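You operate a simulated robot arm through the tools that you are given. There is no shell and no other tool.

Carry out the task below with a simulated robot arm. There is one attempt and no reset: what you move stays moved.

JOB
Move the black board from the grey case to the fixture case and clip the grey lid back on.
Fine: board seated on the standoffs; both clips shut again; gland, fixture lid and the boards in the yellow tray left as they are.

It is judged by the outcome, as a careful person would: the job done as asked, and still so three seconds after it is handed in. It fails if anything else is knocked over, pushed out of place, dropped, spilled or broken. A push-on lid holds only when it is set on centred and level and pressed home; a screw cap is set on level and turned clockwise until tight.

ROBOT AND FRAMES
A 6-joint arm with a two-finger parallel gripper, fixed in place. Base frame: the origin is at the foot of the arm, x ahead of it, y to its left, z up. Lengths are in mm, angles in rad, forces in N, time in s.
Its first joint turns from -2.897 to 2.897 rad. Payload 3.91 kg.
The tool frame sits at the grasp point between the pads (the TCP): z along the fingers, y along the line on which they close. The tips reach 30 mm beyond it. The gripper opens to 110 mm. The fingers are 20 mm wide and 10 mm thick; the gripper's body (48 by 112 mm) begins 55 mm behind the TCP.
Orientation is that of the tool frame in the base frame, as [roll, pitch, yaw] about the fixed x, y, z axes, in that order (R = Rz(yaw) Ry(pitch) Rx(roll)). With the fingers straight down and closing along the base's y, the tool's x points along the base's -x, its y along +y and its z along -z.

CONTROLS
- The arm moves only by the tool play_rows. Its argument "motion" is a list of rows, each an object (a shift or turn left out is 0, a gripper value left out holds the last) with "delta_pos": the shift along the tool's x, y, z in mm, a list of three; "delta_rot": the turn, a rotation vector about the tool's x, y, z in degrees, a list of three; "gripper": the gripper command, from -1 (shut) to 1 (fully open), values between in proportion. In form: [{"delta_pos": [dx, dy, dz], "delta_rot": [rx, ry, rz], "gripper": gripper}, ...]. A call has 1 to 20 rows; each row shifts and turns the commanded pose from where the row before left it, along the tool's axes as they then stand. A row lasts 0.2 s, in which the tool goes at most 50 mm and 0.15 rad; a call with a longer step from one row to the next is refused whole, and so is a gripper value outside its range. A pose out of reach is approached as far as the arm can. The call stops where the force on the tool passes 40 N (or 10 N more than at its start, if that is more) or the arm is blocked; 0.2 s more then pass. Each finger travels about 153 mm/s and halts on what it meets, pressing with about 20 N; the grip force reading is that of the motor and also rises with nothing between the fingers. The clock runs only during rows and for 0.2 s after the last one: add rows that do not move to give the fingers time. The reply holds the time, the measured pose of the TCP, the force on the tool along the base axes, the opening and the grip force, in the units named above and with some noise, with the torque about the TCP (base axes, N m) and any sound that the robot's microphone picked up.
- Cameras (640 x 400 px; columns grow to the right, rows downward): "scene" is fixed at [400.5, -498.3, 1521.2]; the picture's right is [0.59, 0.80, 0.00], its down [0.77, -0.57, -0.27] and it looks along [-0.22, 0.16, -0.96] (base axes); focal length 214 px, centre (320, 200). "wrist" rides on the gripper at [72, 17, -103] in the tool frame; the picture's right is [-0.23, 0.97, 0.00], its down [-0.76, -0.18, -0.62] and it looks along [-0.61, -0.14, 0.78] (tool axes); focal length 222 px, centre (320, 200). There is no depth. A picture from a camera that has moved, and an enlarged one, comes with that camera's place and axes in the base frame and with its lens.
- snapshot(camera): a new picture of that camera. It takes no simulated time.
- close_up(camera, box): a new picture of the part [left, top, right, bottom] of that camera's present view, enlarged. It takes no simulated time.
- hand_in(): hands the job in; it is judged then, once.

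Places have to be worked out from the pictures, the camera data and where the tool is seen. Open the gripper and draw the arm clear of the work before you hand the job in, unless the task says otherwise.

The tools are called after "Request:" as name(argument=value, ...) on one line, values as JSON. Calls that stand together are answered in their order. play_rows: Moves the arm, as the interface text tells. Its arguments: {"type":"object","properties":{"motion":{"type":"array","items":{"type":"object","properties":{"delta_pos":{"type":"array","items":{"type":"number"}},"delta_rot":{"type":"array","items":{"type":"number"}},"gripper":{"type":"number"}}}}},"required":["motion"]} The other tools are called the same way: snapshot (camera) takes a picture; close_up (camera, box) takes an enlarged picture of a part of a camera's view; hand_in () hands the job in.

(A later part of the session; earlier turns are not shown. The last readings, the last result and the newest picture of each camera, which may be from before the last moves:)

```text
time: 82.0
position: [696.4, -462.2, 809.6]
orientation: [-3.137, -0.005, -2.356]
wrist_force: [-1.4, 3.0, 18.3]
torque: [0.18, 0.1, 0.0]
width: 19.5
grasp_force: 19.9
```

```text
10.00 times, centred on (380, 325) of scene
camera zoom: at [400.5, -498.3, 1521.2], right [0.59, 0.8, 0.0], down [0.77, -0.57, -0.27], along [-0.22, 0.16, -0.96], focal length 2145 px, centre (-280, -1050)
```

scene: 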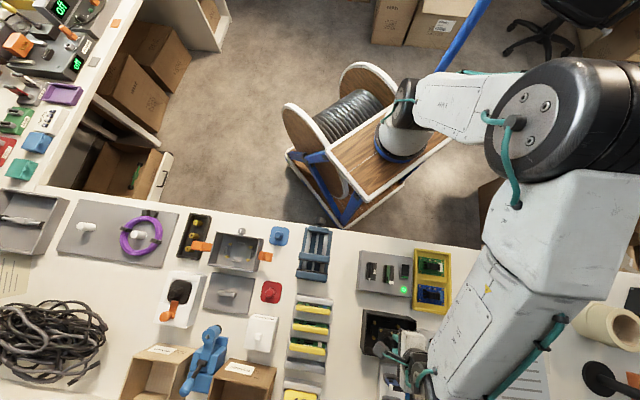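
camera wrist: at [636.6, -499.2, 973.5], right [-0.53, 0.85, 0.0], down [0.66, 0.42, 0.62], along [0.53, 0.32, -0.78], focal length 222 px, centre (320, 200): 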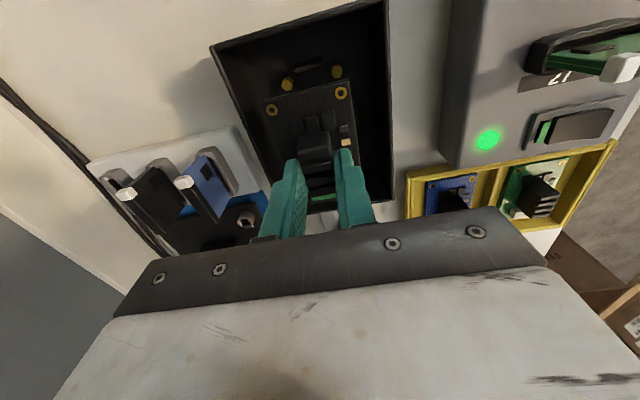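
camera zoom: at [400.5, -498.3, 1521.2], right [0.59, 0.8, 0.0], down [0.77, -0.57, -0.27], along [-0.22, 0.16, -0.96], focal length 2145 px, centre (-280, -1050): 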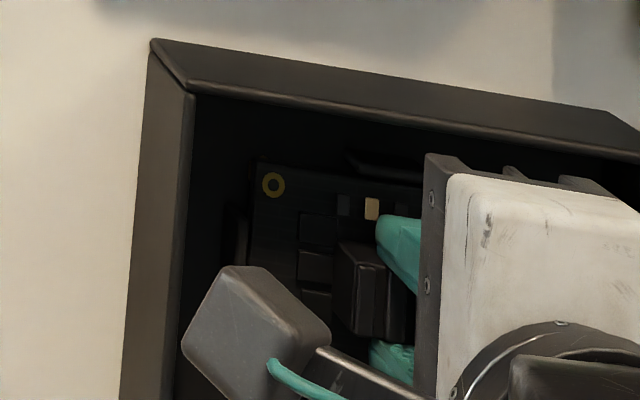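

The board sits within all guides and matches the reference seated view. I'll ease the pressure, open to 27 mm, and rise straight up.

Request:
play_rows(motion=[{"delta_pos": [0, 0, -1.2]}, {}, {"gripper": -0.5}, {}, {}, {"delta_pos": [0, 0, -4]}, {"delta_pos": [0, 0, -10]}, {"delta_pos": [0, 0, -30]}, {"delta_pos": [0, 0, -40]}, {"delta_pos": [0, 0, -40]}, {"delta_pos": [0, 0, -45]}, {}])

Request:
snapshot(camera="wrist")

Request:
close_up(camera="wrist", box=[230, 20, 390, 200])

```text
time: 84.7
position: [696.8, -462.0, 981.1]
orientation: [-3.139, -0.003, -2.355]
wrist_force: [0.1, 1.2, -0.5]
torque: [0.0, -0.01, 0.02]
width: 27.6
grasp_force: 0.1
```

```text
taken
camera wrist: at [633.7, -498.4, 1085.2], right [-0.53, 0.85, 0.0], down [0.66, 0.42, 0.62], along [0.53, 0.33, -0.78], focal length 222 px, centre (320, 200)
```

wrist: 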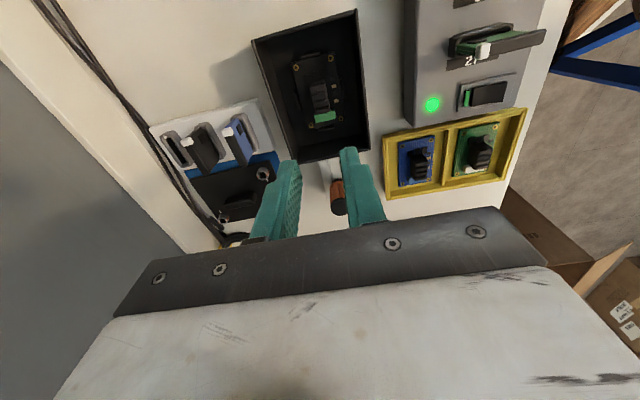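

```text
2.22 times, centred on (310, 110) of wrist
camera zoom: at [633.7, -498.4, 1085.2], right [-0.53, 0.85, 0.0], down [0.66, 0.42, 0.62], along [0.53, 0.33, -0.78], focal length 494 px, centre (342, 400)
```

zoom: 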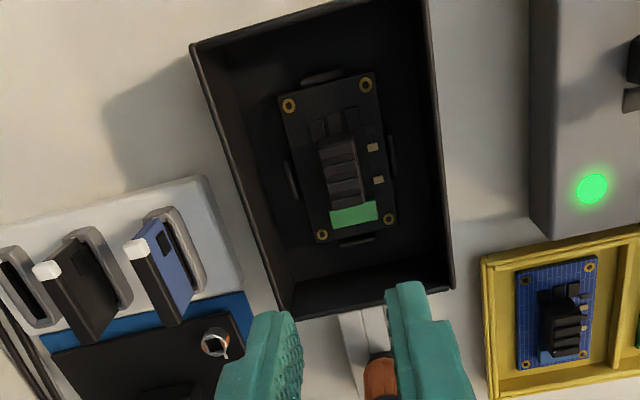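

The board lies flat inside all four guides. Now back to the lid on the table.

Request:
play_rows(motion=[{"delta_pos": [16, 1.4, 0], "gripper": -0.3}, {"delta_pos": [32.2, 2.8, 0]}, {"delta_pos": [32.2, 2.8, 0]}, {"delta_pos": [32.2, 2.8, 0]}, {"delta_pos": [32.2, 2.8, 0]}, {"delta_pos": [32.2, 2.8, 0]}, {"delta_pos": [32.2, 2.8, 0]}, {"delta_pos": [32.2, 2.8, 0]}, {"delta_pos": [32.2, 2.8, 0]}, {"delta_pos": [32.2, 2.8, 0]}, {"delta_pos": [32.2, 2.8, 0]}, {"delta_pos": [32.2, 2.8, 0]}, {"delta_pos": [32.2, 2.8, 0]}, {"delta_pos": [32.2, 2.8, 0]}, {"delta_pos": [32.2, 2.8, 0]}, {"delta_pos": [32.2, 2.8, 0]}, {"delta_pos": [16.4, 0.9, 0]}, {}, {}])

Request:
snapshot(camera="wrist")

Request:
close_up(camera="scene", box=[350, 300, 430, 370])

Request:
play_rows(motion=[{}])

```text
time: 88.7
position: [300.6, -791.9, 983.5]
orientation: [-3.138, -0.003, -2.356]
wrist_force: [-1.1, -0.4, -0.4]
torque: [0.01, -0.03, 0.03]
width: 38.6
grasp_force: 0.1
```

```text
taken
camera wrist: at [238.7, -828.7, 1085.8], right [-0.53, 0.85, 0.0], down [0.66, 0.42, 0.62], along [0.53, 0.32, -0.78], focal length 222 px, centre (320, 200)
```

wrist: 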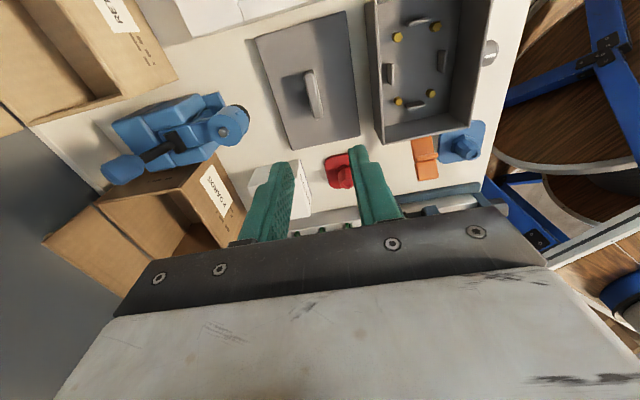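

```text
5.71 times, centred on (390, 335) of scene
camera zoom: at [400.5, -498.3, 1521.2], right [0.59, 0.8, 0.0], down [0.77, -0.57, -0.27], along [-0.22, 0.16, -0.96], focal length 1226 px, centre (-80, -571)
```

zoom: 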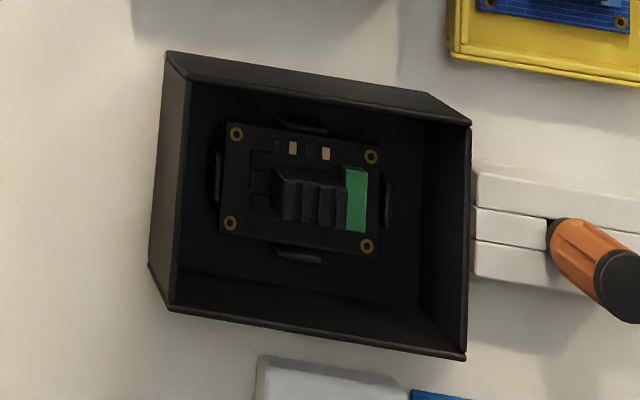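

```text
time: 89.0
position: [300.5, -791.4, 982.9]
orientation: [-3.136, -0.003, -2.357]
wrist_force: [0.0, -0.4, 0.1]
torque: [0.0, 0.02, -0.05]
width: 38.6
grasp_force: 0.1
```

The board looks properly seated from the scene camera too. Zooming on the lid handle to align the grasp.

Request:
close_up(camera="wrist", box=[240, 0, 380, 160])

```text
2.50 times, centred on (310, 80) of wrist
camera zoom: at [238.8, -828.7, 1085.9], right [-0.53, 0.85, 0.0], down [0.66, 0.42, 0.62], along [0.53, 0.32, -0.78], focal length 555 px, centre (345, 500)
```

zoom: 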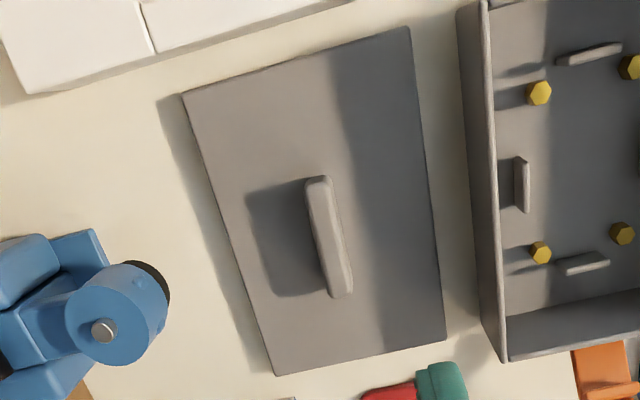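

The handle centre appears at roughly tool (+3.9, −7.7). I'll take a partial correction, descend and re-measure.

Request:
play_rows(motion=[{"delta_pos": [3, -5, 0]}, {"delta_pos": [0, 0, 40]}, {"delta_pos": [0, 0, 40]}, {"delta_pos": [0, 0, 20]}, {}, {}])

Request:
close_up(camera="wrist", box=[240, 20, 400, 200])

Request:
play_rows(motion=[{}])

```text
time: 90.5
position: [302.5, -801.5, 882.7]
orientation: [-3.139, -0.003, -2.355]
wrist_force: [-0.4, 0.8, 0.1]
torque: [0.0, 0.04, 0.01]
width: 38.3
grasp_force: 0.1
```

```text
2.22 times, centred on (320, 110) of wrist
camera zoom: at [239.5, -838.3, 985.7], right [-0.53, 0.85, 0.0], down [0.66, 0.42, 0.62], along [0.53, 0.32, -0.78], focal length 494 px, centre (320, 400)
```

zoom: 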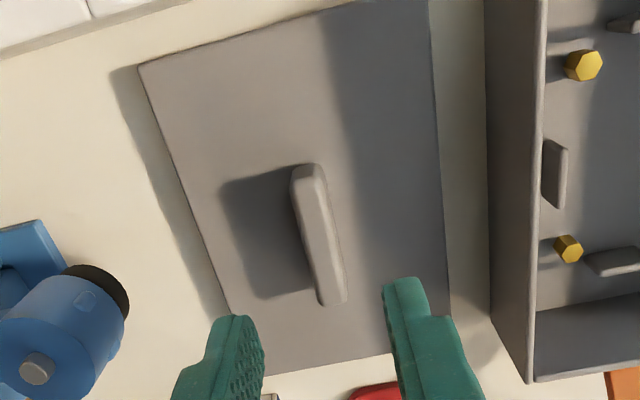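

```text
time: 90.8
position: [302.3, -801.2, 882.0]
orientation: [-3.139, -0.002, -2.357]
wrist_force: [0.0, 0.7, -0.3]
torque: [0.04, -0.02, 0.0]
width: 38.5
grasp_force: 0.0
```

Now the handle is centred within 1 mm. I'll descend to TCP≈796 (same grip height as before) and check before closing.

Request:
play_rows(motion=[{"delta_pos": [0, -0.5, 30]}, {"delta_pos": [0, 0, 30]}, {"delta_pos": [0, 0, 14]}, {}, {}])

Request:
close_up(camera="wrist", box=[200, 0, 440, 220])

Request:
close_up(camera="scene", box=[200, 220, 280, 280])

```text
time: 92.0
position: [303.1, -800.6, 806.6]
orientation: [-3.138, -0.003, -2.357]
wrist_force: [-0.1, 0.2, -0.7]
torque: [0.01, -0.01, -0.03]
width: 38.3
grasp_force: 0.0
```

```text
1.82 times, centred on (320, 110) of wrist
camera zoom: at [241.1, -838.0, 909.8], right [-0.53, 0.85, 0.0], down [0.66, 0.42, 0.62], along [0.53, 0.32, -0.78], focal length 404 px, centre (320, 364)
```

zoom: 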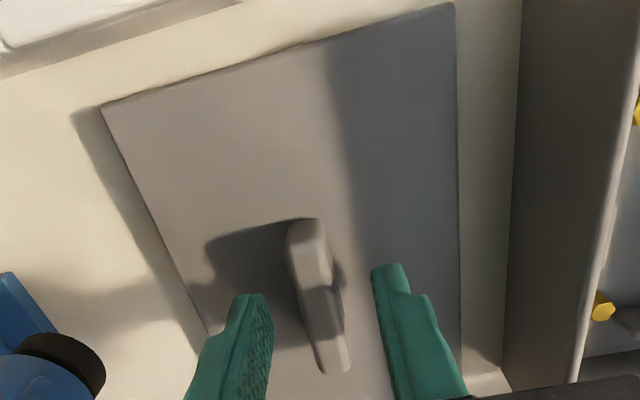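

```text
6.67 times, centred on (240, 250) of scene
camera zoom: at [400.5, -498.3, 1521.2], right [0.59, 0.8, 0.0], down [0.77, -0.57, -0.27], along [-0.22, 0.16, -0.96], focal length 1430 px, centre (853, -133)
```

zoom: 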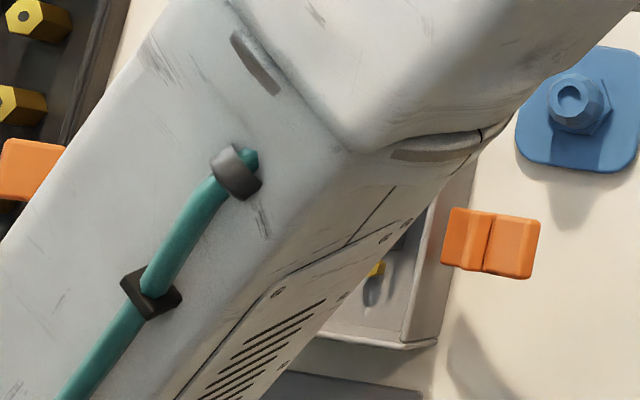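

The case is unmoved and the handle is between the fingers. Descending the last 10 mm and closing.

Request:
play_rows(motion=[{"delta_pos": [0, 0, 5]}, {"delta_pos": [0, 0, 4]}, {}, {"gripper": -1}, {}, {}])

Request:
play_rows(motion=[{}])

Request:
close_up(camera="wrist", box=[200, 0, 440, 220])

```text
time: 93.5
position: [303.1, -802.0, 797.6]
orientation: [-3.137, -0.002, -2.357]
wrist_force: [-1.0, 0.0, 0.2]
torque: [0.02, 0.04, -0.02]
width: 13.2
grasp_force: 19.9
```

```text
time: 93.8
position: [302.3, -801.4, 797.5]
orientation: [-3.14, -0.005, -2.356]
wrist_force: [0.0, -0.3, -1.2]
torque: [0.0, 0.02, 0.02]
width: 13.4
grasp_force: 20.2
```

```text
1.82 times, centred on (320, 110) of wrist
camera zoom: at [240.0, -838.7, 901.5], right [-0.53, 0.85, 0.0], down [0.66, 0.42, 0.62], along [0.53, 0.32, -0.78], focal length 404 px, centre (320, 364)
```

zoom: 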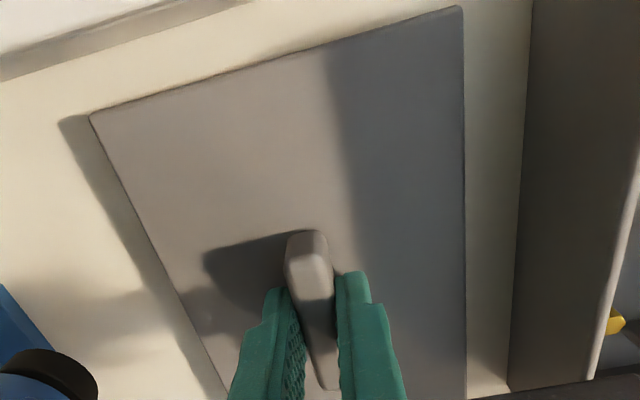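

The lid is gripped; compared with my first carry the handle sits 2.3 mm further +t in the grip, so the target TCP over the case is about s=650.5, t=−352.2. Lifting and moving back above the case.

Request:
play_rows(motion=[{"delta_pos": [0, 0, -5]}, {"delta_pos": [0, 0, -20]}, {"delta_pos": [0, 0, -40]}, {"delta_pos": [0, 0, -40]}, {}, {"delta_pos": [-0.2, 26, 0]}, {"delta_pos": [-0.2, 26, 0]}, {"delta_pos": [-0.2, 26, 0]}, {"delta_pos": [0, 26, 0]}, {"delta_pos": [0, 26, 0]}, {}, {}])

Request:
play_rows(motion=[{}])

Request:
play_rows(motion=[{}])

Request:
snapshot(camera="wrist")

Request:
close_up(camera="scene", box=[180, 215, 290, 285])

```text
time: 96.5
position: [211.7, -708.0, 904.1]
orientation: [-3.139, -0.002, -2.355]
wrist_force: [-0.6, -0.3, -0.5]
torque: [-0.01, -0.02, 0.01]
width: 13.4
grasp_force: 19.7
```

```text
time: 96.8
position: [210.7, -708.5, 903.8]
orientation: [-3.138, -0.003, -2.355]
wrist_force: [-0.6, 0.3, -1.0]
torque: [0.01, -0.04, -0.01]
width: 13.4
grasp_force: 19.5
```

```text
time: 97.2
position: [211.2, -707.9, 903.6]
orientation: [-3.139, -0.004, -2.356]
wrist_force: [-0.9, 1.1, -1.4]
torque: [0.01, 0.0, -0.03]
width: 13.6
grasp_force: 20.0
```

```text
taken
camera wrist: at [148.6, -745.1, 1007.0], right [-0.53, 0.85, 0.0], down [0.66, 0.42, 0.62], along [0.53, 0.32, -0.78], focal length 222 px, centre (320, 200)
```

wrist: 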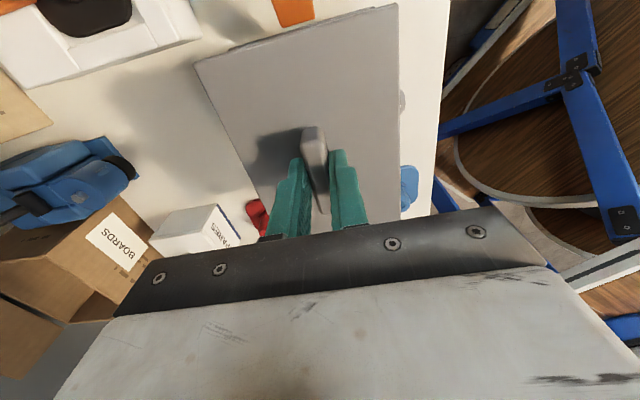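

```text
5.71 times, centred on (235, 250) of scene
camera zoom: at [400.5, -498.3, 1521.2], right [0.59, 0.8, 0.0], down [0.77, -0.57, -0.27], along [-0.22, 0.16, -0.96], focal length 1226 px, centre (806, -86)
```

zoom: 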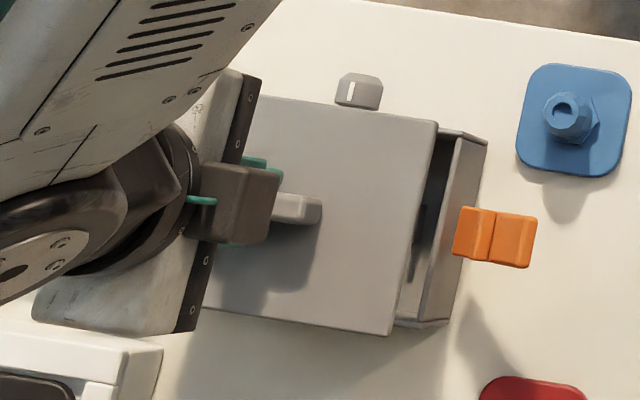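

Small correction, then descend to the same lid height as my earlier picture from lift-off (lid 24 mm above seat) to compare lid corners in the scene view.

Request:
play_rows(motion=[{"delta_pos": [0.8, -0.4, 0]}, {"delta_pos": [0, 0, 14]}, {"delta_pos": [0, 0, 14]}, {}, {}])

Request:
close_up(camera="scene", box=[180, 215, 290, 285])

Request:
close_up(camera="wrist", box=[180, 0, 440, 160])

Request:
play_rows(motion=[{}])

```text
time: 98.5
position: [210.8, -709.5, 875.6]
orientation: [-3.138, -0.003, -2.355]
wrist_force: [-0.4, -0.1, -0.4]
torque: [-0.02, -0.01, 0.01]
width: 13.1
grasp_force: 20.0
```

```text
5.71 times, centred on (235, 250) of scene
camera zoom: at [400.5, -498.3, 1521.2], right [0.59, 0.8, 0.0], down [0.77, -0.57, -0.27], along [-0.22, 0.16, -0.96], focal length 1226 px, centre (806, -86)
```

zoom: 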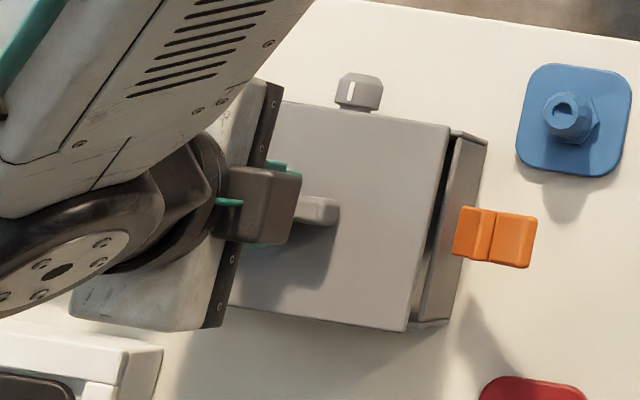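

```text
2.46 times, centred on (310, 80) of wrist
camera zoom: at [147.5, -745.9, 979.1], right [-0.53, 0.85, 0.0], down [0.66, 0.42, 0.62], along [0.53, 0.32, -0.78], focal length 547 px, centre (345, 495)
```

zoom: 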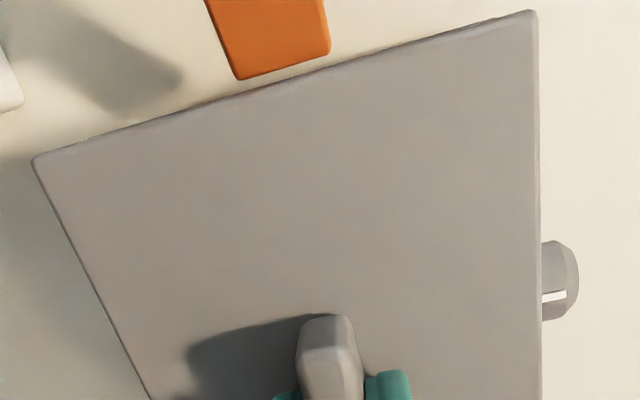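

```text
time: 98.8
position: [209.6, -709.2, 875.3]
orientation: [-3.14, -0.007, -2.357]
wrist_force: [0.1, 0.5, -0.5]
torque: [0.0, 0.0, -0.02]
width: 13.1
grasp_force: 19.8
```

Lid corners match the reference within about 1 px (≤1 mm). Lowering further in small steps while watching forces.

Request:
play_rows(motion=[{"delta_pos": [0, -0.3, 8]}, {"delta_pos": [0, 0, 6]}, {}])

Request:
play_rows(motion=[{"delta_pos": [0, 0, 2]}, {"delta_pos": [0, 0, 2]}, {}])

Request:
close_up(camera="scene", box=[230, 225, 290, 285])

Request:
close_up(camera="wrist", box=[180, 0, 440, 160])

```text
time: 99.7
position: [208.9, -710.1, 861.2]
orientation: [-3.139, -0.003, -2.355]
wrist_force: [0.3, 1.0, -1.2]
torque: [0.01, 0.01, 0.02]
width: 13.5
grasp_force: 19.7
```

```text
time: 100.5
position: [210.4, -710.7, 856.9]
orientation: [-3.137, -0.004, -2.358]
wrist_force: [0.4, -0.4, -0.5]
torque: [0.03, -0.01, 0.0]
width: 13.0
grasp_force: 20.0
```

```text
6.67 times, centred on (260, 255) of scene
camera zoom: at [400.5, -498.3, 1521.2], right [0.59, 0.8, 0.0], down [0.77, -0.57, -0.27], along [-0.22, 0.16, -0.96], focal length 1430 px, centre (720, -167)
```

zoom: 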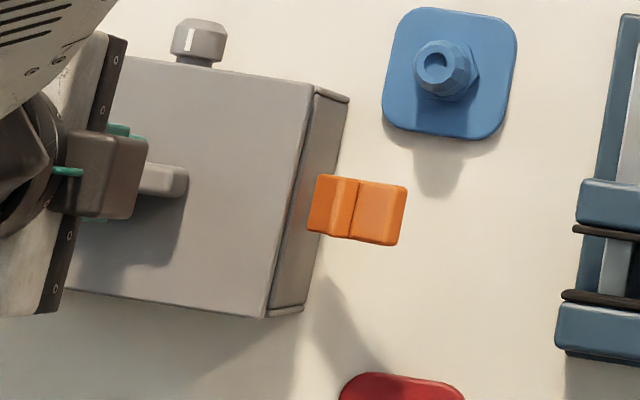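

```text
2.46 times, centred on (310, 80) of wrist
camera zoom: at [146.9, -746.5, 960.5], right [-0.53, 0.85, 0.0], down [0.66, 0.42, 0.62], along [0.53, 0.33, -0.78], focal length 547 px, centre (345, 495)
```

zoom: 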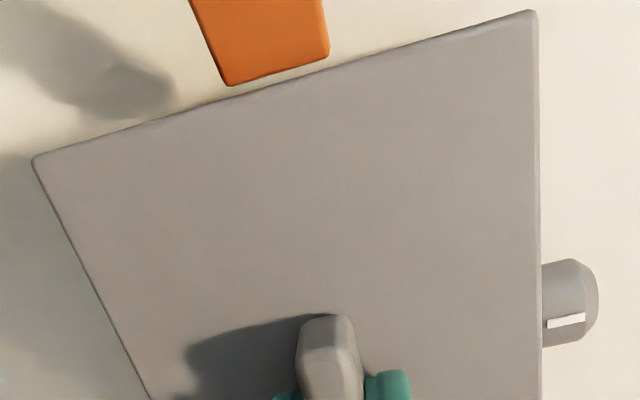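

Close to seating. I'll zoom hard on the visible lid and case corners to check centring.

Request:
close_up(camera="scene", box=[250, 232, 270, 247])

Request:
close_up(camera="scene", box=[243, 262, 263, 277])

Request:
close_up(camera="wrist", box=[185, 30, 245, 90])

Request:
close_up(camera="wrist", box=[370, 0, 430, 60])

```text
16.00 times, centred on (260, 240) of scene
camera zoom: at [400.5, -498.3, 1521.2], right [0.59, 0.8, 0.0], down [0.77, -0.57, -0.27], along [-0.22, 0.16, -0.96], focal length 3432 px, centre (1280, -432)
```

zoom: 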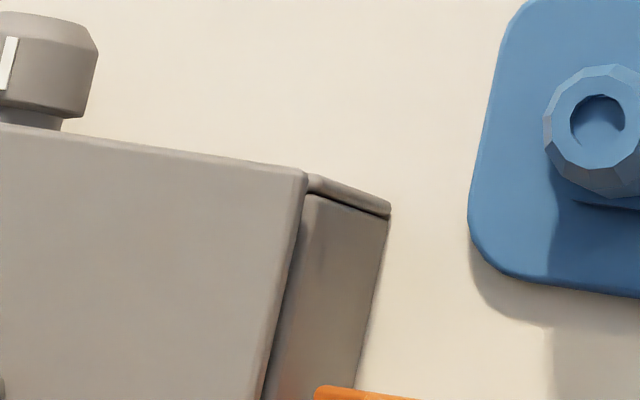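

```text
16.00 times, centred on (253, 270) of scene
camera zoom: at [400.5, -498.3, 1521.2], right [0.59, 0.8, 0.0], down [0.77, -0.57, -0.27], along [-0.22, 0.16, -0.96], focal length 3432 px, centre (1392, -912)
```

zoom: 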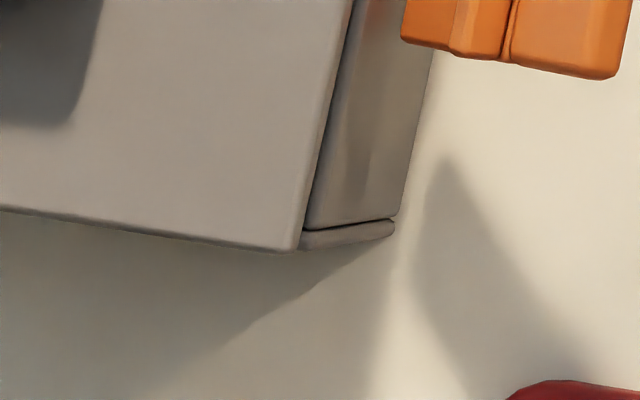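

```text
6.67 times, centred on (215, 60) of wrist
camera zoom: at [146.9, -746.5, 960.5], right [-0.53, 0.85, 0.0], down [0.66, 0.42, 0.62], along [0.53, 0.33, -0.78], focal length 1481 px, centre (1020, 1133)
```

zoom: 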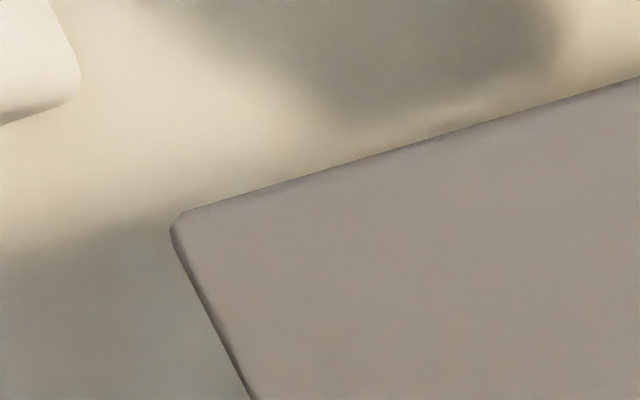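

```text
6.67 times, centred on (400, 30) of wrist
camera zoom: at [146.9, -746.5, 960.5], right [-0.53, 0.85, 0.0], down [0.66, 0.42, 0.62], along [0.53, 0.33, -0.78], focal length 1481 px, centre (-213, 1333)
```

zoom: 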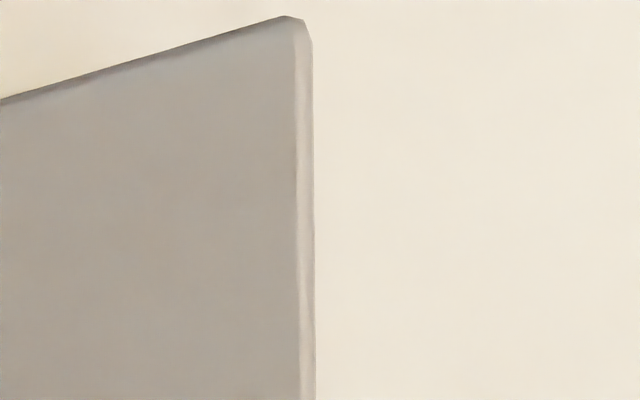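

Corners and pose readings both say the lid is about 1.9 mm low in t and 0.4 mm low in s. Correcting, then lowering in 1 mm steps.

Request:
play_rows(motion=[{"delta_pos": [-1.9, -0.4, 0]}, {}, {}])

Request:
play_rows(motion=[{"delta_pos": [0, 0, 1]}, {}])

Request:
play_rows(motion=[{"delta_pos": [0, 0, 1]}, {}])

Request:
close_up(camera="scene", box=[250, 232, 270, 247])

Request:
close_up(camera="scene", box=[243, 262, 263, 277])

```text
time: 101.2
position: [211.3, -707.9, 857.6]
orientation: [-3.138, -0.003, -2.356]
wrist_force: [-0.3, 0.3, -1.4]
torque: [-0.04, 0.04, 0.02]
width: 13.2
grasp_force: 19.7
```

```text
time: 101.8
position: [211.4, -707.2, 854.9]
orientation: [-3.138, -0.003, -2.356]
wrist_force: [-0.3, -0.2, -0.5]
torque: [-0.03, 0.01, 0.0]
width: 13.1
grasp_force: 20.3
```

```text
time: 102.5
position: [212.2, -707.8, 853.9]
orientation: [-3.137, -0.004, -2.355]
wrist_force: [0.3, -0.2, 0.2]
torque: [0.0, 0.01, 0.01]
width: 13.4
grasp_force: 19.8
```

```text
16.00 times, centred on (260, 240) of scene
camera zoom: at [400.5, -498.3, 1521.2], right [0.59, 0.8, 0.0], down [0.77, -0.57, -0.27], along [-0.22, 0.16, -0.96], focal length 3432 px, centre (1280, -432)
```

zoom: 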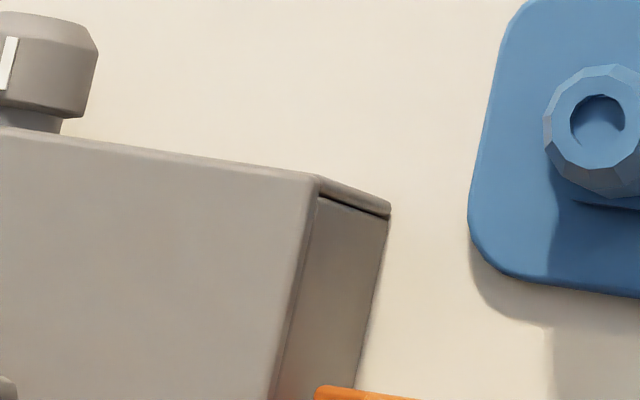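

```text
16.00 times, centred on (253, 270) of scene
camera zoom: at [400.5, -498.3, 1521.2], right [0.59, 0.8, 0.0], down [0.77, -0.57, -0.27], along [-0.22, 0.16, -0.96], focal length 3432 px, centre (1392, -912)
```

zoom: 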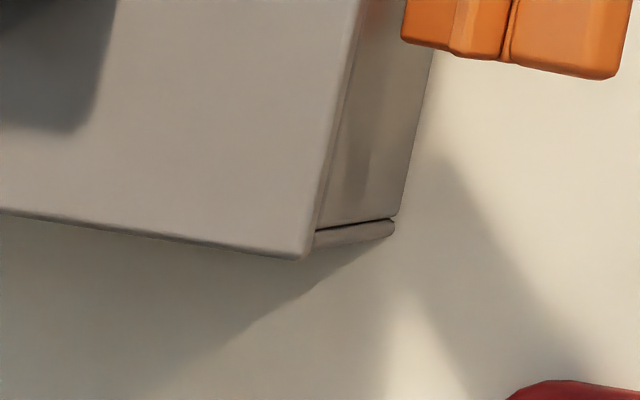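

Alignment looks within about 1 mm. I'll continue down slowly; side forces will reveal any misfit at the lip.

Request:
play_rows(motion=[{"delta_pos": [0, 0, 1]}, {}])

Request:
play_rows(motion=[{"delta_pos": [0, 0, 0.7]}, {}])

```text
time: 103.0
position: [212.4, -707.9, 855.9]
orientation: [-3.137, -0.004, -2.357]
wrist_force: [0.2, -0.1, -1.2]
torque: [0.0, 0.01, 0.04]
width: 13.0
grasp_force: 19.9
```

```text
time: 103.7
position: [210.5, -707.3, 854.6]
orientation: [-3.136, -0.004, -2.355]
wrist_force: [-0.6, 0.9, -1.1]
torque: [-0.01, -0.01, -0.02]
width: 13.4
grasp_force: 20.3
```

Still free; continuing.

Request:
play_rows(motion=[{"delta_pos": [0, 0, 0.7]}, {}])

Request:
play_rows(motion=[{"delta_pos": [0, 0, 0.7]}, {}])

Request:
play_rows(motion=[{"delta_pos": [0, 0, 0.7]}, {}])

```text
time: 104.2
position: [212.2, -708.2, 853.5]
orientation: [-3.139, -0.004, -2.356]
wrist_force: [0.4, -1.1, -0.6]
torque: [0.01, 0.01, 0.01]
width: 13.4
grasp_force: 20.2
```

```text
time: 104.8
position: [210.7, -707.4, 853.3]
orientation: [-3.139, -0.004, -2.356]
wrist_force: [-0.7, -1.1, -0.2]
torque: [0.0, 0.02, 0.01]
width: 13.3
grasp_force: 20.1
```

```text
time: 105.5
position: [211.8, -707.5, 852.5]
orientation: [-3.137, -0.004, -2.356]
wrist_force: [-0.2, -0.4, -1.3]
torque: [0.01, 0.01, -0.02]
width: 13.3
grasp_force: 19.9
```

No contact yet at z≈852.5; continuing.

Request:
play_rows(motion=[{"delta_pos": [0, 0, 0.7]}, {}])

Request:
play_rows(motion=[{"delta_pos": [0, 0, 0.7]}, {}])

Request:
play_rows(motion=[{"delta_pos": [0, 0, 0.7]}, {}])

```text
time: 106.0
position: [211.5, -708.2, 850.5]
orientation: [-3.137, -0.003, -2.357]
wrist_force: [0.0, 0.9, -1.1]
torque: [-0.01, 0.01, 0.01]
width: 13.2
grasp_force: 20.1
```

```text
time: 106.7
position: [211.2, -708.8, 850.0]
orientation: [-3.138, -0.003, -2.355]
wrist_force: [0.5, 0.3, 1.5]
torque: [0.07, 0.03, 0.0]
width: 13.3
grasp_force: 19.8
```

```text
time: 107.2
position: [210.5, -708.2, 851.1]
orientation: [-3.138, -0.005, -2.358]
wrist_force: [-0.4, 4.1, 17.0]
torque: [0.15, 0.11, -0.03]
width: 13.4
grasp_force: 19.8
```

Contact at z≈850.5, about where seating is expected. Checking the corners for flushness.

Request:
close_up(camera="scene", box=[250, 232, 270, 247])

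Request:
close_up(camera="scene", box=[243, 262, 263, 277])

Request:
close_up(camera="wrist", box=[180, 0, 440, 160])

```text
16.00 times, centred on (260, 240) of scene
camera zoom: at [400.5, -498.3, 1521.2], right [0.59, 0.8, 0.0], down [0.77, -0.57, -0.27], along [-0.22, 0.16, -0.96], focal length 3432 px, centre (1280, -432)
```

zoom: 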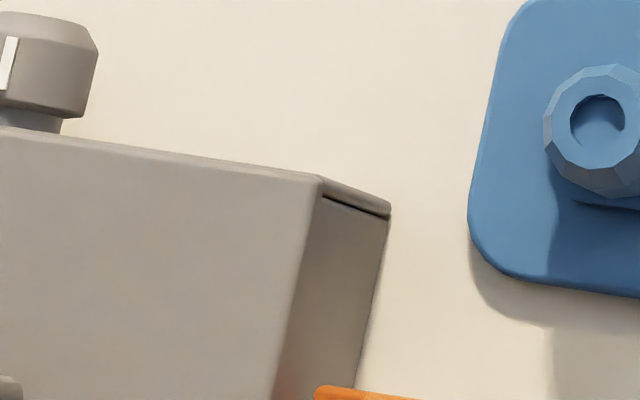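

```text
16.00 times, centred on (253, 270) of scene
camera zoom: at [400.5, -498.3, 1521.2], right [0.59, 0.8, 0.0], down [0.77, -0.57, -0.27], along [-0.22, 0.16, -0.96], focal length 3432 px, centre (1392, -912)
```

zoom: 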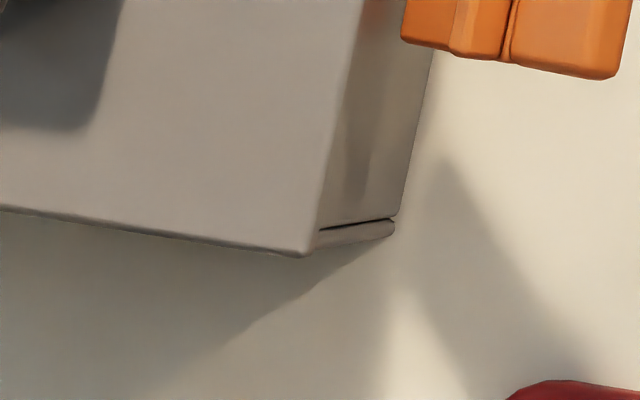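

```text
2.46 times, centred on (310, 80) of wrist
camera zoom: at [148.5, -745.6, 954.0], right [-0.53, 0.85, -0.01], down [0.66, 0.42, 0.62], along [0.53, 0.32, -0.78], focal length 547 px, centre (345, 495)
```

zoom: 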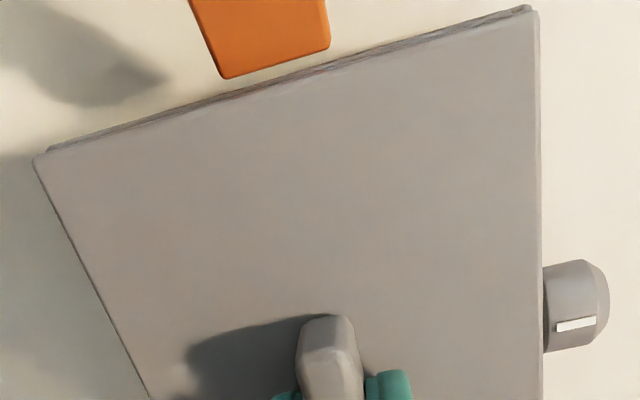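

The wrist view shows a strip of case rim exposed along the A edge, suggesting the lid sits about 2 mm too far +t. I'll zoom there to quantify.

Request:
close_up(camera="wrist", box=[185, 30, 245, 90])

Request:
close_up(camera="wrist", box=[355, 0, 415, 60])

Request:
close_up(camera="wrist", box=[270, 10, 350, 70])

```text
6.67 times, centred on (215, 60) of wrist
camera zoom: at [148.5, -745.6, 954.0], right [-0.53, 0.85, -0.01], down [0.66, 0.42, 0.62], along [0.53, 0.32, -0.78], focal length 1481 px, centre (1020, 1133)
```

zoom: 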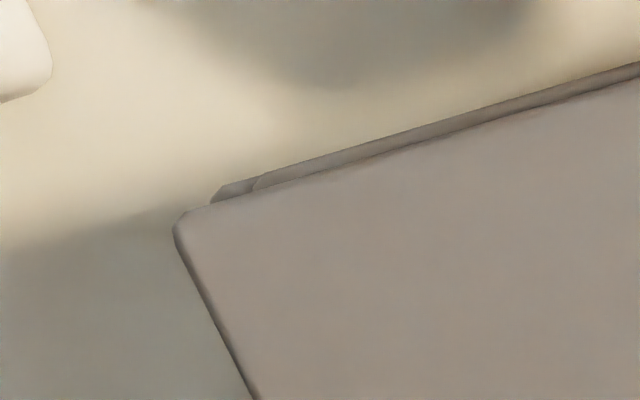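

```text
6.67 times, centred on (385, 30) of wrist
camera zoom: at [148.5, -745.6, 954.0], right [-0.53, 0.85, -0.01], down [0.66, 0.42, 0.62], along [0.53, 0.32, -0.78], focal length 1481 px, centre (-113, 1333)
```

zoom: 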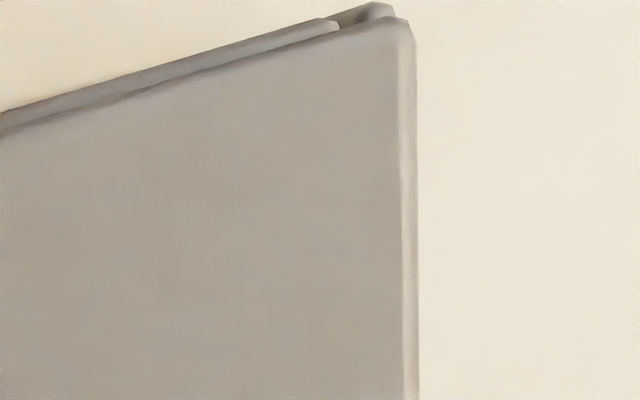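

```text
6.67 times, centred on (310, 40) of wrist
camera zoom: at [148.5, -745.6, 954.0], right [-0.53, 0.85, -0.01], down [0.66, 0.42, 0.62], along [0.53, 0.32, -0.78], focal length 1481 px, centre (387, 1267)
```

zoom: 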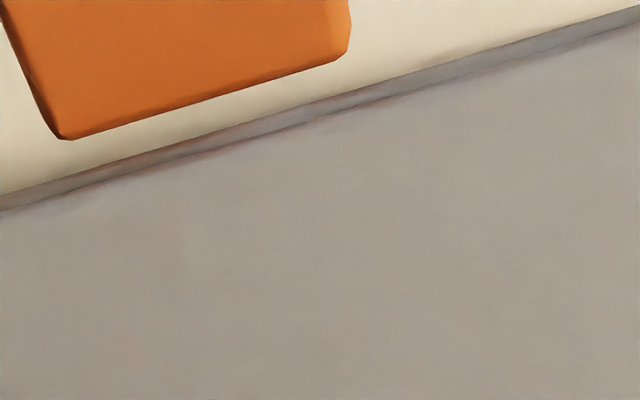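

The strip is about 1.7 mm wide and parallel, while the s alignment is flush at both corners. I'll raise 2.5 mm, shift 1.6 mm toward −t, and lower again.

Request:
play_rows(motion=[{"delta_pos": [0, 0, -2.5]}, {}, {"delta_pos": [1.6, 0, 0]}, {}])

Request:
close_up(camera="wrist", box=[270, 10, 350, 70])

Request:
close_up(camera="wrist", box=[185, 30, 245, 90])

```text
time: 108.2
position: [212.8, -710.2, 850.9]
orientation: [-3.138, -0.006, -2.357]
wrist_force: [0.3, 0.2, 0.0]
torque: [0.03, 0.02, -0.02]
width: 13.3
grasp_force: 20.1
```

```text
6.67 times, centred on (310, 40) of wrist
camera zoom: at [148.6, -746.8, 955.1], right [-0.53, 0.85, 0.0], down [0.66, 0.42, 0.62], along [0.53, 0.33, -0.78], focal length 1481 px, centre (387, 1267)
```

zoom: 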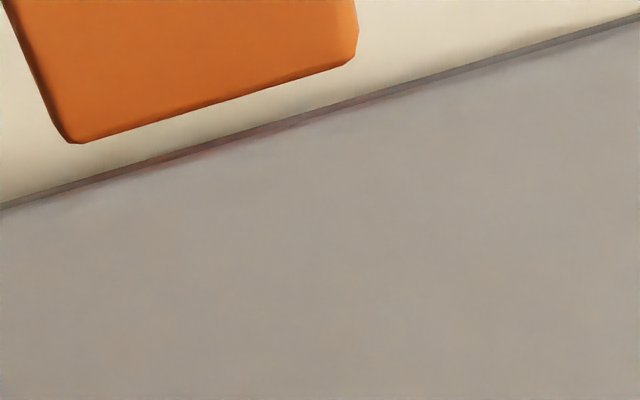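

```text
6.67 times, centred on (215, 60) of wrist
camera zoom: at [148.6, -746.8, 955.1], right [-0.53, 0.85, 0.0], down [0.66, 0.42, 0.62], along [0.53, 0.33, -0.78], focal length 1481 px, centre (1020, 1133)
```

zoom: 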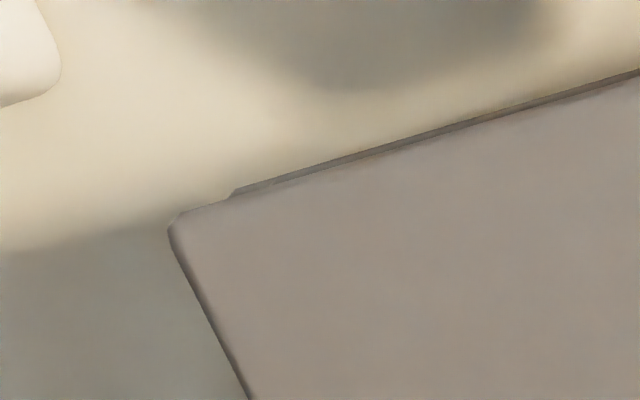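

The strip is about halved (~0.7 mm left). One more 0.6 mm, then lower with force checks.

Request:
play_rows(motion=[{"delta_pos": [0.7, 0, 0]}, {}, {"delta_pos": [0, 0, 1]}, {}])

Request:
play_rows(motion=[{"delta_pos": [0, 0, 0.8]}, {}])

Request:
close_up(camera="wrist", box=[270, 10, 350, 70])

Request:
close_up(camera="scene", box=[250, 232, 270, 247])

```text
time: 109.2
position: [210.0, -710.6, 850.8]
orientation: [-3.137, -0.005, -2.357]
wrist_force: [0.4, 0.1, -0.3]
torque: [-0.01, -0.02, -0.03]
width: 13.2
grasp_force: 19.8
```

```text
time: 109.8
position: [210.2, -710.7, 850.7]
orientation: [-3.136, -0.005, -2.357]
wrist_force: [1.1, -1.7, 8.8]
torque: [0.24, -0.16, -0.02]
width: 13.2
grasp_force: 20.0
```

```text
6.67 times, centred on (310, 40) of wrist
camera zoom: at [147.2, -747.0, 953.9], right [-0.53, 0.85, -0.01], down [0.66, 0.42, 0.62], along [0.53, 0.32, -0.78], focal length 1481 px, centre (387, 1267)
```

zoom: 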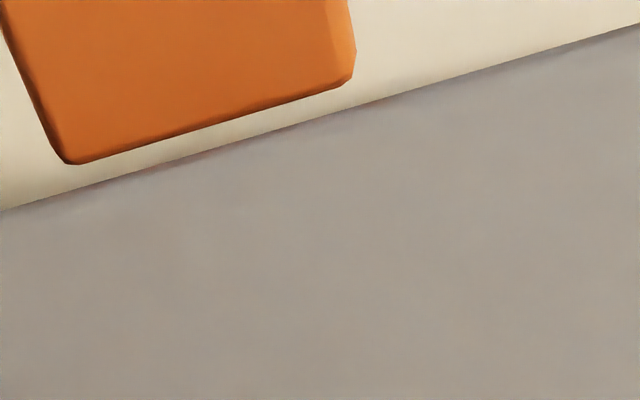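

```text
16.00 times, centred on (260, 240) of scene
camera zoom: at [400.5, -498.3, 1521.2], right [0.59, 0.8, 0.0], down [0.77, -0.57, -0.27], along [-0.22, 0.16, -0.96], focal length 3432 px, centre (1280, -432)
```

zoom: 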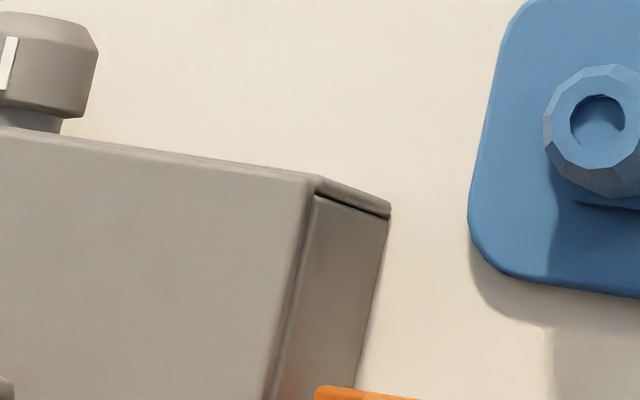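

Now flush at A, and the B corner offsets match the original. Checking the remaining corners before releasing.

Request:
close_up(camera="scene", box=[243, 262, 263, 277])

Request:
close_up(camera="wrist", box=[185, 30, 245, 90])

Request:
close_up(camera="wrist", box=[355, 0, 415, 60])

```text
16.00 times, centred on (253, 270) of scene
camera zoom: at [400.5, -498.3, 1521.2], right [0.59, 0.8, 0.0], down [0.77, -0.57, -0.27], along [-0.22, 0.16, -0.96], focal length 3432 px, centre (1392, -912)
```

zoom: 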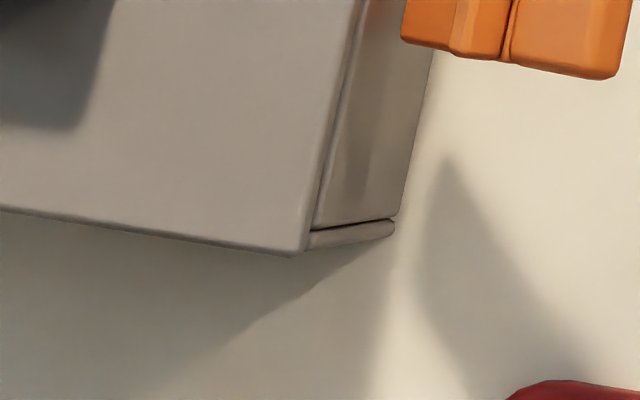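

```text
6.67 times, centred on (215, 60) of wrist
camera zoom: at [147.2, -747.0, 953.9], right [-0.53, 0.85, -0.01], down [0.66, 0.42, 0.62], along [0.53, 0.32, -0.78], focal length 1481 px, centre (1020, 1133)
```

zoom: 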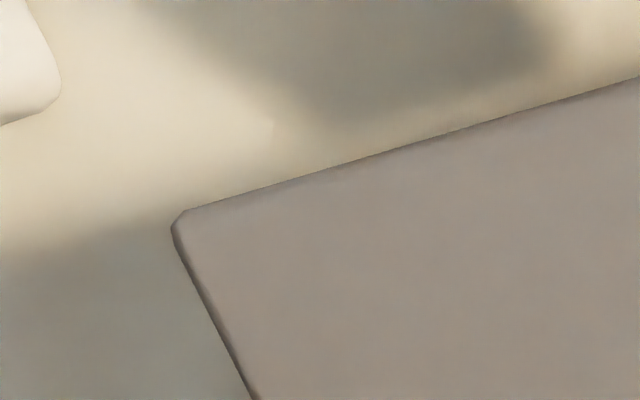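

```text
6.67 times, centred on (385, 30) of wrist
camera zoom: at [147.2, -747.0, 953.9], right [-0.53, 0.85, -0.01], down [0.66, 0.42, 0.62], along [0.53, 0.32, -0.78], focal length 1481 px, centre (-113, 1333)
```

zoom: 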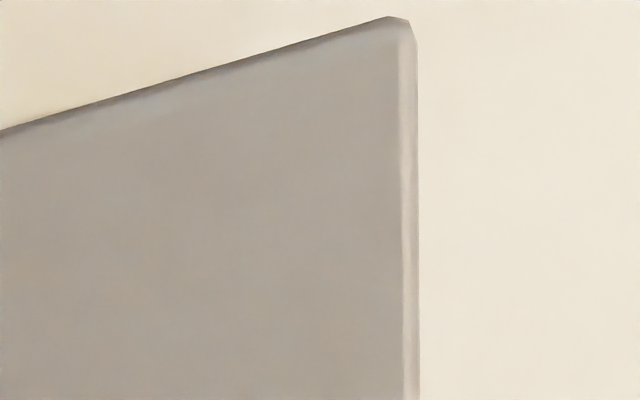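

All corners look flush. I'll press down a bit more to be sure it's home, then release.

Request:
play_rows(motion=[{"delta_pos": [0, 0, 0.8]}, {}])

Request:
play_rows(motion=[{"delta_pos": [0, 0, 0.6]}, {}])

Request:
close_up(camera="wrist", box=[180, 0, 440, 160])

```text
time: 110.5
position: [210.8, -709.7, 849.4]
orientation: [-3.136, -0.004, -2.355]
wrist_force: [0.0, 0.6, 15.9]
torque: [0.07, 0.1, -0.04]
width: 13.2
grasp_force: 20.2
```

```text
time: 111.0
position: [209.8, -710.7, 849.1]
orientation: [-3.136, -0.005, -2.356]
wrist_force: [-0.1, -0.3, 18.3]
torque: [0.07, 0.08, -0.02]
width: 13.4
grasp_force: 20.2
```

```text
2.46 times, centred on (310, 80) of wrist
camera zoom: at [147.2, -747.1, 952.8], right [-0.53, 0.85, -0.01], down [0.66, 0.42, 0.62], along [0.53, 0.32, -0.78], focal length 547 px, centre (345, 495)
```

zoom: 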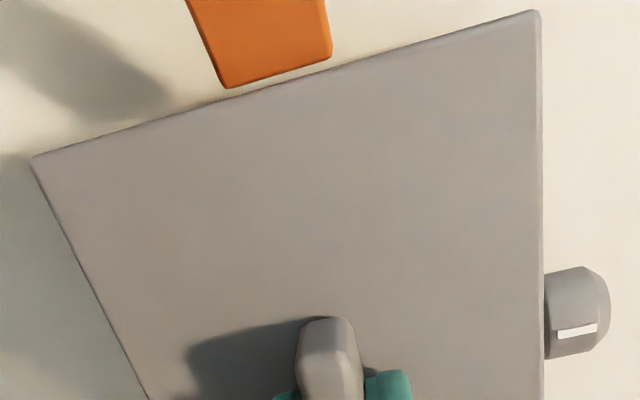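

The push force saturates as the fingers slip on the handle, so the lid is home. Releasing and rising, then checking from the scene camera.

Request:
play_rows(motion=[{"gripper": -0.3}, {}, {}, {"delta_pos": [0, 0, -10]}, {"delta_pos": [0, 0, -40]}, {"delta_pos": [0, 0, -45]}, {"gripper": -1}, {}])

Request:
snapshot(camera="wrist")

Request:
close_up(camera="scene", box=[180, 215, 290, 285])

```text
time: 112.8
position: [210.7, -707.2, 944.3]
orientation: [-3.137, -0.002, -2.354]
wrist_force: [-0.5, -0.5, 0.3]
torque: [0.01, -0.04, 0.04]
width: 0.1
grasp_force: 20.3
```

```text
taken
camera wrist: at [148.0, -743.2, 1047.8], right [-0.53, 0.85, 0.0], down [0.66, 0.42, 0.62], along [0.53, 0.32, -0.78], focal length 222 px, centre (320, 200)
```

wrist: 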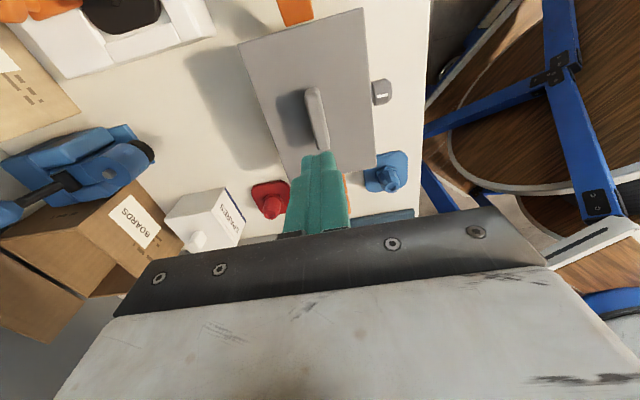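

```text
5.71 times, centred on (235, 250) of scene
camera zoom: at [400.5, -498.3, 1521.2], right [0.59, 0.8, 0.0], down [0.77, -0.57, -0.27], along [-0.22, 0.16, -0.96], focal length 1226 px, centre (806, -86)
```

zoom: 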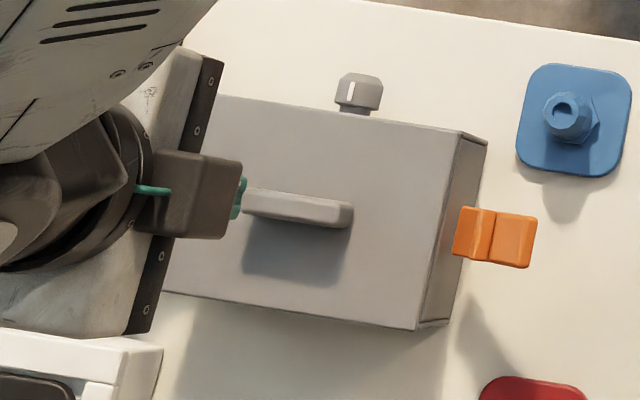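

Lid looks well placed; I compare with the original seated picture by zooming on the B-side seam.

Request:
close_up(camera="scene", box=[243, 232, 268, 250])

Request:
close_up(camera="scene", box=[243, 258, 268, 276])

Request:
close_up(camera="wrist", box=[230, 0, 390, 100])

```text
16.00 times, centred on (256, 241) of scene
camera zoom: at [400.5, -498.3, 1521.2], right [0.59, 0.8, 0.0], down [0.77, -0.57, -0.27], along [-0.22, 0.16, -0.96], focal length 3432 px, centre (1352, -456)
```

zoom: 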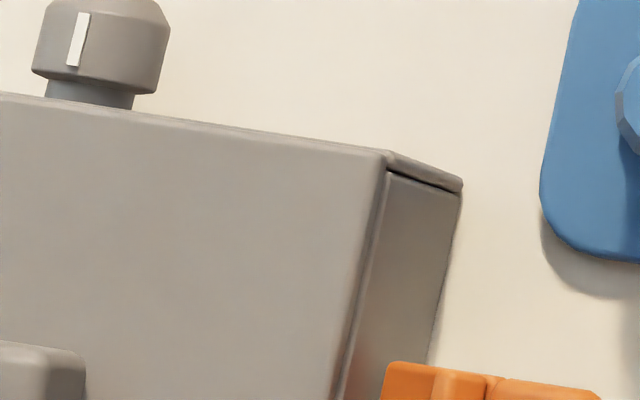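

```text
16.00 times, centred on (256, 267) of scene
camera zoom: at [400.5, -498.3, 1521.2], right [0.59, 0.8, 0.0], down [0.77, -0.57, -0.27], along [-0.22, 0.16, -0.96], focal length 3432 px, centre (1352, -872)
```

zoom: 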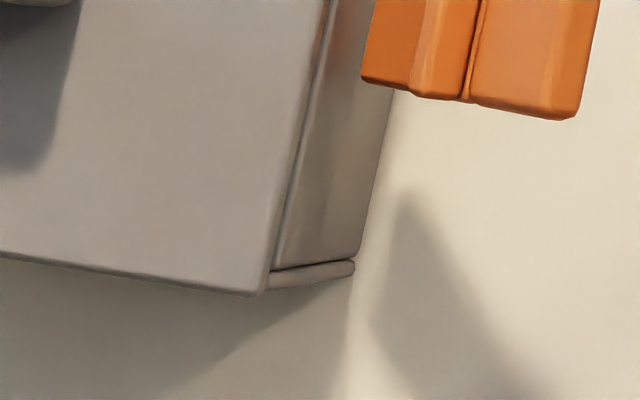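

```text
4.00 times, centred on (310, 50) of wrist
camera zoom: at [148.0, -743.2, 1047.8], right [-0.53, 0.85, 0.0], down [0.66, 0.42, 0.62], along [0.53, 0.32, -0.78], focal length 888 px, centre (360, 800)
```

zoom: 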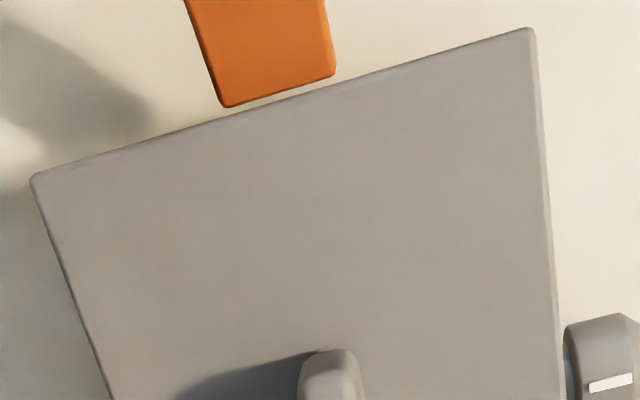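

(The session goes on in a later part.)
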